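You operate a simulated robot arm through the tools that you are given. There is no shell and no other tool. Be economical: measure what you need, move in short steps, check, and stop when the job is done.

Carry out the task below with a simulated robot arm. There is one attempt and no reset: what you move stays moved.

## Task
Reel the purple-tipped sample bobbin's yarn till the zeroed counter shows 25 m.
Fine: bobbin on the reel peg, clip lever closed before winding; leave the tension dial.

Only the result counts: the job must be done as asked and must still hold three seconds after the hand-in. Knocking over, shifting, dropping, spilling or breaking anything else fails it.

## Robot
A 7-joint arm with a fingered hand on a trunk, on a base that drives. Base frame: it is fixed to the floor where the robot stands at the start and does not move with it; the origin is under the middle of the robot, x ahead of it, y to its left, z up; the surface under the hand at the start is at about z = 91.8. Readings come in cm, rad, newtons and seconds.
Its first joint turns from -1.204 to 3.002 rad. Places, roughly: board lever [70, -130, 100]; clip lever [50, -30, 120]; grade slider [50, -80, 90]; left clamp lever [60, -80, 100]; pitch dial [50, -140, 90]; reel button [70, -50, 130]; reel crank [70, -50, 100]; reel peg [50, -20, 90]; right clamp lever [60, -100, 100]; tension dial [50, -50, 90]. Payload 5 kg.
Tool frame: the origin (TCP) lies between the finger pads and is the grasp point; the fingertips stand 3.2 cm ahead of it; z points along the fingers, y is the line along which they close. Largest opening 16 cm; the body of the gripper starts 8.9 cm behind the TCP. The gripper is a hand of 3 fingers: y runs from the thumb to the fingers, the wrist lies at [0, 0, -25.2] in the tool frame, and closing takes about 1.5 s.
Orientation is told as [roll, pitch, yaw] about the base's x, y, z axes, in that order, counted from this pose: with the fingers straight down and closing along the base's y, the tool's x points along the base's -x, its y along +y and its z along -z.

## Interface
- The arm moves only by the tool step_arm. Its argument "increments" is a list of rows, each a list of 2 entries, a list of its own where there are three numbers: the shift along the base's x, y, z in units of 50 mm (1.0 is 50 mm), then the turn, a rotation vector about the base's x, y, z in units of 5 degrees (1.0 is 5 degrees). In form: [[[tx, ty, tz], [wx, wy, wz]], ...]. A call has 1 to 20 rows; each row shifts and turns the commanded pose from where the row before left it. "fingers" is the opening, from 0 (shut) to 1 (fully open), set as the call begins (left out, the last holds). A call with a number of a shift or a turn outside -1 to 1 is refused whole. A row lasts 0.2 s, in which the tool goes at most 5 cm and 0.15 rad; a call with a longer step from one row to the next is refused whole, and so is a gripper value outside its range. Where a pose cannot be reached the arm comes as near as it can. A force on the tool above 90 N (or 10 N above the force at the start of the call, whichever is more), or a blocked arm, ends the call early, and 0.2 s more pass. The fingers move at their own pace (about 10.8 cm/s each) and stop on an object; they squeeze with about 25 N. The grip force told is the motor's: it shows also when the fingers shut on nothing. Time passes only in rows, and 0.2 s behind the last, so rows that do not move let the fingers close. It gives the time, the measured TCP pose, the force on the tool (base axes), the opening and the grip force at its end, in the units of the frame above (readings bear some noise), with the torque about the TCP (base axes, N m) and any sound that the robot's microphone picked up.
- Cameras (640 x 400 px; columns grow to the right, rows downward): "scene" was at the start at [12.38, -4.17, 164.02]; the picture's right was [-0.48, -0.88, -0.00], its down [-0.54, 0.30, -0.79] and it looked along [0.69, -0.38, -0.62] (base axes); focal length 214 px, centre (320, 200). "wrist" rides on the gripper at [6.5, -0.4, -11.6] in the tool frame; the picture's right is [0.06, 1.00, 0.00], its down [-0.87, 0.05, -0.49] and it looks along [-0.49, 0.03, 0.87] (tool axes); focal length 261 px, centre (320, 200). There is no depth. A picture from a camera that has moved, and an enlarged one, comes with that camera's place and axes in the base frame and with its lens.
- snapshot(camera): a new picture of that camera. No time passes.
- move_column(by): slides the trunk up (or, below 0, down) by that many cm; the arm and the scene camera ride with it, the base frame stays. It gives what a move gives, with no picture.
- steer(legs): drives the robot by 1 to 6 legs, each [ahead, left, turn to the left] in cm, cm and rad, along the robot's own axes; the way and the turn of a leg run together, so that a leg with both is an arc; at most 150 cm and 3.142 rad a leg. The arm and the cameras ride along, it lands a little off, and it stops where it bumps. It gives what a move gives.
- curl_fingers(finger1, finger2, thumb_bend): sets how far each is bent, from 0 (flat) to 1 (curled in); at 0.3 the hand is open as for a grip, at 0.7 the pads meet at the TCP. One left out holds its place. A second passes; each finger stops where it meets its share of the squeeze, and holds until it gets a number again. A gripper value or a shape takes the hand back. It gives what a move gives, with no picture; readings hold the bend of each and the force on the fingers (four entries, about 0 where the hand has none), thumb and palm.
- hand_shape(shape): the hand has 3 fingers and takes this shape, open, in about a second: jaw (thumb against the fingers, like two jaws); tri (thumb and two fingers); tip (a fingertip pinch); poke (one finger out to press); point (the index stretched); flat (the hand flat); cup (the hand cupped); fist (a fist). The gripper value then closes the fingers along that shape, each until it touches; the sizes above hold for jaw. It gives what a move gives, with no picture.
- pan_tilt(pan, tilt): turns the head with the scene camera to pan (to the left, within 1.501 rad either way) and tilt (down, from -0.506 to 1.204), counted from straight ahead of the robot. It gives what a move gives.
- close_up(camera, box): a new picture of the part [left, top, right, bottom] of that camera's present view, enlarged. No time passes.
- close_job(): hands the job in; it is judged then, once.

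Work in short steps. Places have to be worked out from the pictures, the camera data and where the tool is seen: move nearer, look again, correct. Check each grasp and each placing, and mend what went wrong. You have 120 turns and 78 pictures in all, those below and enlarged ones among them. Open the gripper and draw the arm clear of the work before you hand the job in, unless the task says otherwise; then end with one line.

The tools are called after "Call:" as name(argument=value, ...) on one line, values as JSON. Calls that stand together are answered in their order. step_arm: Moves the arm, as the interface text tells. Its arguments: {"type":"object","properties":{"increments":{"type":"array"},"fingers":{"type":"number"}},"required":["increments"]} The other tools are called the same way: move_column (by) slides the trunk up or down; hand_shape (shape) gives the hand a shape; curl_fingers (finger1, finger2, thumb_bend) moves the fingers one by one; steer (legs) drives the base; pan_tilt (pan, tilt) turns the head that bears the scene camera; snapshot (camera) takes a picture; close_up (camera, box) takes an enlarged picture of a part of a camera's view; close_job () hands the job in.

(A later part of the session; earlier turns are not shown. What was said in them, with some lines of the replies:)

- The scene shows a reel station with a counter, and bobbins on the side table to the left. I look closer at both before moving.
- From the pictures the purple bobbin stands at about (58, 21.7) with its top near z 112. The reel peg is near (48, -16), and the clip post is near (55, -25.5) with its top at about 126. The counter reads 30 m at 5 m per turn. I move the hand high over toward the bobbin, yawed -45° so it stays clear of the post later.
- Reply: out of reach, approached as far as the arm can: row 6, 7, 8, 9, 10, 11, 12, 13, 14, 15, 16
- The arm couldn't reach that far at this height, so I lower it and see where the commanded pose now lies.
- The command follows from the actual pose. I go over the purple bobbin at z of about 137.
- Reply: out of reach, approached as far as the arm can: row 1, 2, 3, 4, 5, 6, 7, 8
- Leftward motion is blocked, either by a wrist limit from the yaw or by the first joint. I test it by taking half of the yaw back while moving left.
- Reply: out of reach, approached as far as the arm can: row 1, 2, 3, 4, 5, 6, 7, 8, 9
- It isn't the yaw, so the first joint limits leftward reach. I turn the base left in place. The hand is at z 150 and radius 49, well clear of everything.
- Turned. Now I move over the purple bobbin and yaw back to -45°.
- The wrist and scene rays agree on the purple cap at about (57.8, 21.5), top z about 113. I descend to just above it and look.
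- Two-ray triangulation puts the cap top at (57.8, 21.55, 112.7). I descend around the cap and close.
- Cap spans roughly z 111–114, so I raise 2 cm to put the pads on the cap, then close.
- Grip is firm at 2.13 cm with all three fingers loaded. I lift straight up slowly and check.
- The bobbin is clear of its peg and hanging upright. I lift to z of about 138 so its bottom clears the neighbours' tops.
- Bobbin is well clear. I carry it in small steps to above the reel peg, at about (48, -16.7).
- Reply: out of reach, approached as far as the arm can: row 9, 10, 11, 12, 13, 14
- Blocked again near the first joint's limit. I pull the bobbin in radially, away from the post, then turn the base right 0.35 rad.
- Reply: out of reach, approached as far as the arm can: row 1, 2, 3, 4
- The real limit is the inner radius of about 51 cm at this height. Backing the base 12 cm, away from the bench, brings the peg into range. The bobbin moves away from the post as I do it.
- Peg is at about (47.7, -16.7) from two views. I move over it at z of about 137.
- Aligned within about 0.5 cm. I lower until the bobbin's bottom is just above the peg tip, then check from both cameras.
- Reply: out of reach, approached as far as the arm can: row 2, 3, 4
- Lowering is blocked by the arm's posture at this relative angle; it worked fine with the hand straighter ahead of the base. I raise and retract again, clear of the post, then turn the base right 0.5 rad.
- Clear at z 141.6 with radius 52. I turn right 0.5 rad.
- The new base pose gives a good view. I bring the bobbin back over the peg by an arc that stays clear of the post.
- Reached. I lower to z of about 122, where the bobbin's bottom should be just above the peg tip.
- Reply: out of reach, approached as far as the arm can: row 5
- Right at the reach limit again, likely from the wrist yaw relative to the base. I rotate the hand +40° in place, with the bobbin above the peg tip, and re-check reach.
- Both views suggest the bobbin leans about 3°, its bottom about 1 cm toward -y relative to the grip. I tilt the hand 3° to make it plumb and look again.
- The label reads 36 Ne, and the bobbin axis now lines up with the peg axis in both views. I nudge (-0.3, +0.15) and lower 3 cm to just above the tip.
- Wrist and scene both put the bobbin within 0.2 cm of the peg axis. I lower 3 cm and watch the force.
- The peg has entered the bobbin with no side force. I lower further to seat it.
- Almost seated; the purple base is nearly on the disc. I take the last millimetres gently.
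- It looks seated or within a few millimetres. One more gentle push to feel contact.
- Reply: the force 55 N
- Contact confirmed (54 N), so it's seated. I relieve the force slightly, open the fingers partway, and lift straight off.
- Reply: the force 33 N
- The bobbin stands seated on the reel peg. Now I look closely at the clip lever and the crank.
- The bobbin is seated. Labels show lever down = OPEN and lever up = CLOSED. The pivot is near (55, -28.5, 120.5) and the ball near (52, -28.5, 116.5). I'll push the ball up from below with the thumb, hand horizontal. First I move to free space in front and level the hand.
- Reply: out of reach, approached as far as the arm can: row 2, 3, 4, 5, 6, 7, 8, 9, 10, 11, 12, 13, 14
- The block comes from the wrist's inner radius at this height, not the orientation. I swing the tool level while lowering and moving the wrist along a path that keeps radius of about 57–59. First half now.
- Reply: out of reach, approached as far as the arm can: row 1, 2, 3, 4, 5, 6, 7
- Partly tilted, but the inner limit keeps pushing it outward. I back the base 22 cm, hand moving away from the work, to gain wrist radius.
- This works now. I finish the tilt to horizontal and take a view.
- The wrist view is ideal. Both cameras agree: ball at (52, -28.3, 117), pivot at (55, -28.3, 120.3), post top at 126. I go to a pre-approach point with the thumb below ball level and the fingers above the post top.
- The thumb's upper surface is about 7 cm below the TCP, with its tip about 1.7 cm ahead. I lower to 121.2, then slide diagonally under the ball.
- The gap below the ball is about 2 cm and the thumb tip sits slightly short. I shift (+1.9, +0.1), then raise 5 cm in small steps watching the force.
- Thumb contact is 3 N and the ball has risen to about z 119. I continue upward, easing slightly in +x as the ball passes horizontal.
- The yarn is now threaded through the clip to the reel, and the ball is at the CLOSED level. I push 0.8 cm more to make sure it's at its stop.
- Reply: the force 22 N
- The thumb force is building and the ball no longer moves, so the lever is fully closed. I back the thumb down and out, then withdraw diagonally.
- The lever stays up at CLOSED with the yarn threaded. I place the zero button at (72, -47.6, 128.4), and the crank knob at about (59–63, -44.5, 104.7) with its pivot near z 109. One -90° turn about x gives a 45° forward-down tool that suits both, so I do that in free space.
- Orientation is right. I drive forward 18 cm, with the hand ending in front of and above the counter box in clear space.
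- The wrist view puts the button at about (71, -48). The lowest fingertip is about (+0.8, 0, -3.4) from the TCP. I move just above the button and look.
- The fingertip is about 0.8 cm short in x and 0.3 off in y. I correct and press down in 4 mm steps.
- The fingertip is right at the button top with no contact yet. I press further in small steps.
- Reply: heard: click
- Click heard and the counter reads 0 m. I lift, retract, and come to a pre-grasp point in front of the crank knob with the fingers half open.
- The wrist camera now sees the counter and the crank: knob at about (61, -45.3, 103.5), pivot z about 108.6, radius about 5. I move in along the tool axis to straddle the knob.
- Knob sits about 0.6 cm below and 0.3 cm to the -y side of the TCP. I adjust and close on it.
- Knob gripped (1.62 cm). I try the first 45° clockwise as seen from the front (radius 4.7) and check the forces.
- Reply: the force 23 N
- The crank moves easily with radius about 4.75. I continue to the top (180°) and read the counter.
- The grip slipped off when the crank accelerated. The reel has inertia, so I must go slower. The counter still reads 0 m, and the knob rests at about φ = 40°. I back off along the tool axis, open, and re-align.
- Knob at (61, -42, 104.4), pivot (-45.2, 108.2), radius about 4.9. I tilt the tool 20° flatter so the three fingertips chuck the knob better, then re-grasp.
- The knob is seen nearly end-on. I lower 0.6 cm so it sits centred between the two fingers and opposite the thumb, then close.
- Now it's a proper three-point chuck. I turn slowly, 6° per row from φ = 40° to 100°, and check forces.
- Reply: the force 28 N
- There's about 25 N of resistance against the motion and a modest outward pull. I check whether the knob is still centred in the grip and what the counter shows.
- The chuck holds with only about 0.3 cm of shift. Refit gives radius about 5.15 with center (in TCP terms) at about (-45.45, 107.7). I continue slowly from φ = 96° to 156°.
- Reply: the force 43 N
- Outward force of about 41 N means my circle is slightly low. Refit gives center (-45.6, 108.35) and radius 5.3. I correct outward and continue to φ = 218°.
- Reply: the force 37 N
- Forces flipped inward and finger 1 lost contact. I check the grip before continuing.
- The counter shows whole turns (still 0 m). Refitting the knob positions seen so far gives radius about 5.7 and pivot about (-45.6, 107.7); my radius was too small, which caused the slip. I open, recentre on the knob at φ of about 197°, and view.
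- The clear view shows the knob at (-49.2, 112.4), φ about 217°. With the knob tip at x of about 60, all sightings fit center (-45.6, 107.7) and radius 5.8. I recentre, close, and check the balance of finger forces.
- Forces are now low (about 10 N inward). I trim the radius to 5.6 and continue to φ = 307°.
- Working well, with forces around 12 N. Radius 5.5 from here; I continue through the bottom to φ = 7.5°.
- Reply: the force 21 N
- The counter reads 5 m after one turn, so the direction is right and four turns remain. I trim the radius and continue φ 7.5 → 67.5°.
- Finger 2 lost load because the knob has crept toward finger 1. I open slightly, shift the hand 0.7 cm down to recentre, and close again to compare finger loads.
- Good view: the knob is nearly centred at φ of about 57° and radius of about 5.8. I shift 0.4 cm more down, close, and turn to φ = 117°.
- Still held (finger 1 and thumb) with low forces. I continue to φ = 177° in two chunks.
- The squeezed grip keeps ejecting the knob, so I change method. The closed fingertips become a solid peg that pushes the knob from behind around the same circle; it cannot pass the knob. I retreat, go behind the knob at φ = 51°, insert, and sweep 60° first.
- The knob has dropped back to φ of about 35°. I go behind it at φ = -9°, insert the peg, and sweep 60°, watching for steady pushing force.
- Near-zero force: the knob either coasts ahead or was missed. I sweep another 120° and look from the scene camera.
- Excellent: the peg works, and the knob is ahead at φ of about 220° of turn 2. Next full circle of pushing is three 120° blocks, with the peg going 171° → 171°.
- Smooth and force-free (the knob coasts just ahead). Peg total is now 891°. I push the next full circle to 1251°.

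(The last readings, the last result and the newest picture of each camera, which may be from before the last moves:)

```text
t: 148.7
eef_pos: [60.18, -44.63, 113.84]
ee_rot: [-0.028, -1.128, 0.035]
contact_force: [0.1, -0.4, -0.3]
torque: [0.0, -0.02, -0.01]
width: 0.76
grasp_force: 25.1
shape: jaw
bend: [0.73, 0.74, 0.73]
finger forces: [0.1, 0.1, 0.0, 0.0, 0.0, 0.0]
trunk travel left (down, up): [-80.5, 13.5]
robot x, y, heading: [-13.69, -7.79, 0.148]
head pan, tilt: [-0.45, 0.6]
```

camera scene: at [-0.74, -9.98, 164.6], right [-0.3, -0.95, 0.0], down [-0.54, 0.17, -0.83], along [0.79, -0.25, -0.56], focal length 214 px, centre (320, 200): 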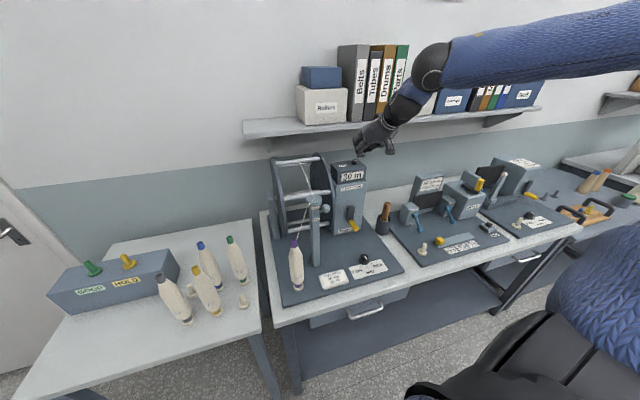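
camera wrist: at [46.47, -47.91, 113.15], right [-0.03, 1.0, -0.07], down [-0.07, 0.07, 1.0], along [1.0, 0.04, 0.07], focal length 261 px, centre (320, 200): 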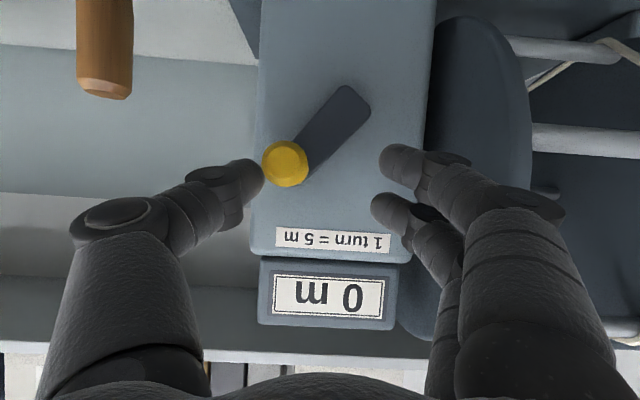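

Same again. Peg total is 1251°. I push one more circle, then on to 1701° (φ = 261°), where the counter should read 20 m, and look there.

Call:
step_arm(increments=[[[0, -0.1197, 0.0126], [0, 0, 0]], [[0, -0.1204, 0], [0, 0, 0]], [[0, -0.1197, -0.0126], [0, 0, 0]], [[0, -0.1178, -0.025], [0, 0, 0]], [[0, -0.1145, -0.0372], [0, 0, 0]], [[0, -0.11, -0.049], [0, 0, 0]], [[0, -0.1043, -0.0602], [0, 0, 0]], [[0, -0.0974, -0.0708], [0, 0, 0]], [[0, -0.0895, -0.0806], [0, 0, 0]], [[0, -0.0806, -0.0895], [0, 0, 0]], [[0, -0.0708, -0.0974], [0, 0, 0]], [[0, -0.0602, -0.1043], [0, 0, 0]], [[0, -0.049, -0.11], [0, 0, 0]], [[0, -0.0372, -0.1145], [0, 0, 0]], [[0, -0.025, -0.1178], [0, 0, 0]], [[0, -0.0126, -0.1197], [0, 0, 0]], [[0, 0, -0.1204], [0, 0, 0]], [[0, 0.0126, -0.1197], [0, 0, 0]], [[0, 0.025, -0.1178], [0, 0, 0]], [[0, 0.0372, -0.1145], [0, 0, 0]]])

Call:
step_arm(increments=[[[0, 0.049, -0.11], [0, 0, 0]], [[0, 0.0602, -0.1043], [0, 0, 0]], [[0, 0.0708, -0.0974], [0, 0, 0]], [[0, 0.0806, -0.0895], [0, 0, 0]], [[0, 0.0895, -0.0806], [0, 0, 0]], [[0, 0.0974, -0.0708], [0, 0, 0]], [[0, 0.1043, -0.0602], [0, 0, 0]], [[0, 0.11, -0.049], [0, 0, 0]], [[0, 0.1145, -0.0372], [0, 0, 0]], [[0, 0.1178, -0.025], [0, 0, 0]], [[0, 0.1197, -0.0126], [0, 0, 0]], [[0, 0.1204, 0], [0, 0, 0]], [[0, 0.1197, 0.0126], [0, 0, 0]], [[0, 0.1178, 0.025], [0, 0, 0]], [[0, 0.1145, 0.0372], [0, 0, 0]], [[0, 0.11, 0.049], [0, 0, 0]], [[0, 0.1043, 0.0602], [0, 0, 0]], [[0, 0.0974, 0.0708], [0, 0, 0]], [[0, 0.0895, 0.0806], [0, 0, 0]], [[0, 0.0806, 0.0895], [0, 0, 0]]])

Call:
step_arm(increments=[[[0, 0.0708, 0.0974], [0, 0, 0]], [[0, 0.0602, 0.1043], [0, 0, 0]], [[0, 0.049, 0.11], [0, 0, 0]], [[0, 0.0372, 0.1145], [0, 0, 0]], [[0, 0.025, 0.1178], [0, 0, 0]], [[0, 0.0126, 0.1197], [0, 0, 0]], [[0, 0, 0.1204], [0, 0, 0]], [[0, -0.0126, 0.1197], [0, 0, 0]], [[0, -0.025, 0.1178], [0, 0, 0]], [[0, -0.0372, 0.1145], [0, 0, 0]], [[0, -0.049, 0.11], [0, 0, 0]], [[0, -0.0602, 0.1043], [0, 0, 0]], [[0, -0.0708, 0.0974], [0, 0, 0]], [[0, -0.0806, 0.0895], [0, 0, 0]], [[0, -0.0895, 0.0806], [0, 0, 0]], [[0, -0.0974, 0.0708], [0, 0, 0]], [[0, -0.1043, 0.0602], [0, 0, 0]], [[0, -0.11, 0.049], [0, 0, 0]], [[0, -0.1145, 0.0372], [0, 0, 0]], [[0, -0.1178, 0.025], [0, 0, 0]]])

Call:
step_arm(increments=[[[0, -0.1197, 0.0126], [0, 0, 0]], [[0, -0.1204, 0], [0, 0, 0]], [[0, -0.1197, -0.0126], [0, 0, 0]], [[0, -0.1178, -0.025], [0, 0, 0]], [[0, -0.1145, -0.0372], [0, 0, 0]], [[0, -0.11, -0.049], [0, 0, 0]], [[0, -0.1043, -0.0602], [0, 0, 0]], [[0, -0.0974, -0.0708], [0, 0, 0]], [[0, -0.0895, -0.0806], [0, 0, 0]], [[0, -0.0806, -0.0895], [0, 0, 0]], [[0, -0.0708, -0.0974], [0, 0, 0]], [[0, -0.0602, -0.1043], [0, 0, 0]], [[0, -0.049, -0.11], [0, 0, 0]], [[0, -0.0372, -0.1145], [0, 0, 0]], [[0, -0.025, -0.1178], [0, 0, 0]]])

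Call:
close_up(camera="scene", box=[300, 150, 400, 250])

```text
t: 152.9
eef_pos: [60.26, -50.7, 106.18]
ee_rot: [-0.033, -1.126, 0.037]
contact_force: [-1.0, 0.8, -0.5]
torque: [-0.01, -0.01, 0.0]
width: 0.76
grasp_force: 25.2
shape: jaw
bend: [0.73, 0.74, 0.73]
finger forces: [0.1, 0.0, 0.0, 0.0, 0.0, 0.0]
trunk travel left (down, up): [-80.5, 13.5]
robot x, y, heading: [-14.08, -7.94, 0.144]
head pan, tilt: [-0.45, 0.6]
```

```text
t: 157.1
eef_pos: [60.32, -40.93, 104.54]
ee_rot: [-0.033, -1.125, 0.035]
contact_force: [0.9, -0.1, 0.5]
torque: [0.0, 0.03, 0.0]
width: 0.75
grasp_force: 24.9
shape: jaw
bend: [0.73, 0.74, 0.73]
finger forces: [0.0, 0.1, 0.0, 0.0, 0.0, 0.1]
trunk travel left (down, up): [-80.5, 13.5]
robot x, y, heading: [-14.05, -8.19, 0.145]
head pan, tilt: [-0.45, 0.6]
```

```text
t: 161.3
eef_pos: [60.33, -44.55, 114.05]
ee_rot: [-0.032, -1.125, 0.036]
contact_force: [-0.1, -0.2, -0.9]
torque: [0.0, 0.04, 0.0]
width: 0.72
grasp_force: 24.9
shape: jaw
bend: [0.73, 0.74, 0.73]
finger forces: [0.0, 0.0, 0.0, 0.0, 0.0, 0.0]
trunk travel left (down, up): [-80.5, 13.5]
robot x, y, heading: [-13.99, -7.86, 0.148]
head pan, tilt: [-0.45, 0.6]
```

```text
t: 164.5
eef_pos: [60.32, -51.12, 109.0]
ee_rot: [-0.029, -1.123, 0.035]
contact_force: [0.6, -1.0, -0.5]
torque: [-0.01, 0.0, 0.04]
width: 0.74
grasp_force: 24.8
shape: jaw
bend: [0.73, 0.74, 0.73]
finger forces: [0.1, 0.0, 0.1, 0.0, 0.1, 0.1]
trunk travel left (down, up): [-80.5, 13.5]
robot x, y, heading: [-13.52, -7.83, 0.15]
head pan, tilt: [-0.45, 0.6]
```

```text
4.00 times, centred on (350, 200) of scene
camera zoom: at [-0.61, -9.96, 164.57], right [-0.3, -0.95, 0.0], down [-0.54, 0.17, -0.82], along [0.79, -0.25, -0.57], focal length 858 px, centre (200, 200)
```

zoom: 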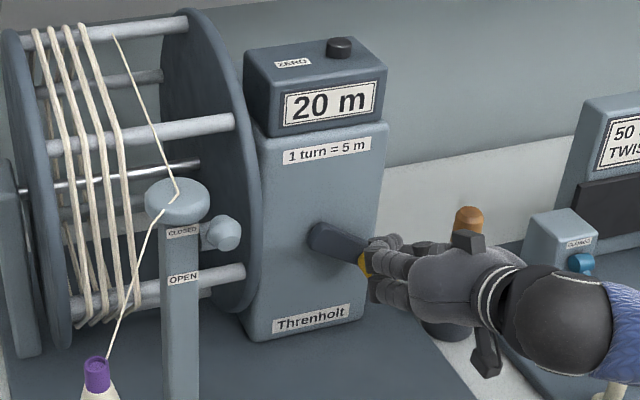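

Counter reads 20 m with the knob about 30° ahead of the peg, exactly as expected. A final 90° push brings the peg to 1791° and the knob just past five turns; then I withdraw straight back from the crank.

Call:
step_arm(increments=[[[0, -0.0126, -0.1197], [0, 0, 0]], [[0, 0, -0.1204], [0, 0, 0]], [[0, 0.0126, -0.1197], [0, 0, 0]], [[0, 0.025, -0.1178], [0, 0, 0]], [[0, 0.0372, -0.1145], [0, 0, 0]], [[0, 0.049, -0.11], [0, 0, 0]], [[0, 0.0602, -0.1043], [0, 0, 0]], [[0, 0.0708, -0.0974], [0, 0, 0]], [[0, 0.0806, -0.0895], [0, 0, 0]], [[0, 0.0895, -0.0806], [0, 0, 0]], [[0, 0.0974, -0.0708], [0, 0, 0]], [[0, 0.1043, -0.0602], [0, 0, 0]], [[0, 0.11, -0.049], [0, 0, 0]], [[0, 0.1145, -0.0372], [0, 0, 0]], [[0, 0.1178, -0.025], [0, 0, 0]]])

Call:
step_arm(increments=[[[0, -0.06, 0], [0, 0, 0]], [[-0.5, 0, 0.05], [0, 0, 0]], [[-0.6, 0, 0.3], [0, 0, 0]]])

Call:
snapshot(camera="wrist")

```text
t: 167.7
eef_pos: [60.22, -46.33, 102.71]
ee_rot: [-0.029, -1.126, 0.033]
contact_force: [-1.3, -4.7, 3.4]
torque: [0.16, -0.05, -0.01]
width: 0.71
grasp_force: 25.4
shape: jaw
bend: [0.73, 0.74, 0.73]
finger forces: [0.0, 5.5, 0.0, 0.0, 0.1, 0.0]
trunk travel left (down, up): [-80.5, 13.5]
robot x, y, heading: [-13.79, -7.92, 0.151]
head pan, tilt: [-0.45, 0.6]
```

```text
t: 168.5
eef_pos: [54.79, -46.42, 104.61]
ee_rot: [-0.03, -1.128, 0.037]
contact_force: [0.0, 0.4, 0.0]
torque: [0.0, 0.04, -0.02]
width: 0.75
grasp_force: 25.3
shape: jaw
bend: [0.73, 0.74, 0.73]
finger forces: [0.0, 0.0, 0.0, 0.0, 0.1, 0.1]
trunk travel left (down, up): [-80.5, 13.5]
robot x, y, heading: [-13.91, -8.14, 0.149]
head pan, tilt: [-0.45, 0.6]
```

```text
0 pictures are left
camera wrist: at [41.46, -46.97, 103.72], right [-0.03, 1.0, -0.07], down [-0.07, 0.07, 1.0], along [1.0, 0.04, 0.07], focal length 261 px, centre (320, 200)
```

wrist: 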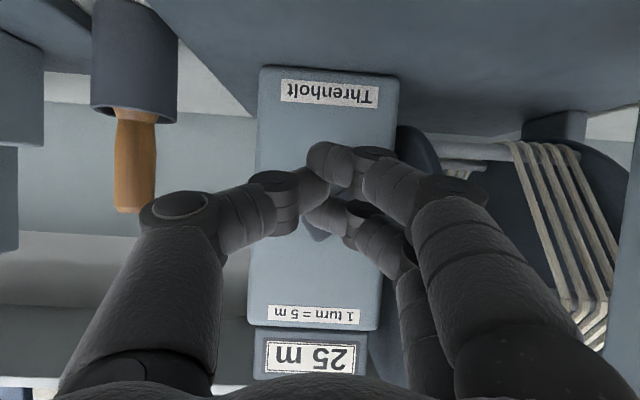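

The counter reads 25 m. I lift the hand, back the base away from the bench, and then open the gripper in free space.

Call:
step_arm(increments=[[[0, 0, 0.5], [0, 0, 0]], [[0, 0, 0.7], [0, 0, 0]], [[0, 0, 0.7], [0, 0, 0]], [[0, 0, 0.5], [0, 0, 0]]])

Call:
steer(legs=[[-25, 0, 0]])

Call:
step_arm(increments=[[[0, 0, 0], [0, 0, 0]], [[0, 0, 0], [0, 0, 0]], [[0, 0, 0], [0, 0, 0]], [[0, 0, 0], [0, 0, 0]], [[0, 0, 0], [0, 0, 0]], [[0, 0, 0], [0, 0, 0]]], fingers=1)

```text
t: 169.5
eef_pos: [54.87, -46.53, 116.44]
ee_rot: [-0.032, -1.125, 0.035]
contact_force: [-0.5, -0.2, -0.4]
torque: [0.04, -0.01, -0.04]
width: 0.75
grasp_force: 25.2
shape: jaw
bend: [0.73, 0.74, 0.73]
finger forces: [0.1, 0.1, 0.0, 0.0, 0.1, 0.0]
trunk travel left (down, up): [-80.5, 13.5]
robot x, y, heading: [-13.96, -7.96, 0.147]
head pan, tilt: [-0.45, 0.6]
```

```text
t: 171.3
eef_pos: [30.21, -50.16, 116.55]
ee_rot: [-0.031, -1.127, 0.038]
contact_force: [-1.0, 0.4, 0.8]
torque: [0.0, 0.01, 0.01]
width: 0.74
grasp_force: 25.3
shape: jaw
bend: [0.73, 0.74, 0.73]
finger forces: [0.0, 0.0, 0.0, 0.0, 0.2, 0.0]
trunk travel left (down, up): [-80.5, 13.5]
robot x, y, heading: [-38.66, -11.76, 0.146]
head pan, tilt: [-0.45, 0.6]
```

```text
t: 172.7
eef_pos: [30.19, -50.12, 116.49]
ee_rot: [-0.031, -1.128, 0.038]
contact_force: [0.5, 0.2, 0.0]
torque: [-0.04, 0.01, -0.01]
width: 15.98
grasp_force: 0.1
shape: jaw
bend: [0.3, 0.3, 0.3]
finger forces: [0.1, 0.1, 0.0, 0.0, 0.0, 0.0]
trunk travel left (down, up): [-80.5, 13.5]
robot x, y, heading: [-38.4, -11.35, 0.149]
head pan, tilt: [-0.45, 0.6]
```

The hand is open and clear of the bench, the bobbin is on the reel peg, the clip is closed, and the counter reads 25 m. I hand the job in.

Call:
close_job()

```text
The job is handed in.
```

The purple-tipped bobbin is on the reel peg, the clip lever was closed before winding, the tension dial was left alone, and the zeroed counter showed 25 m before I withdrew the hand.
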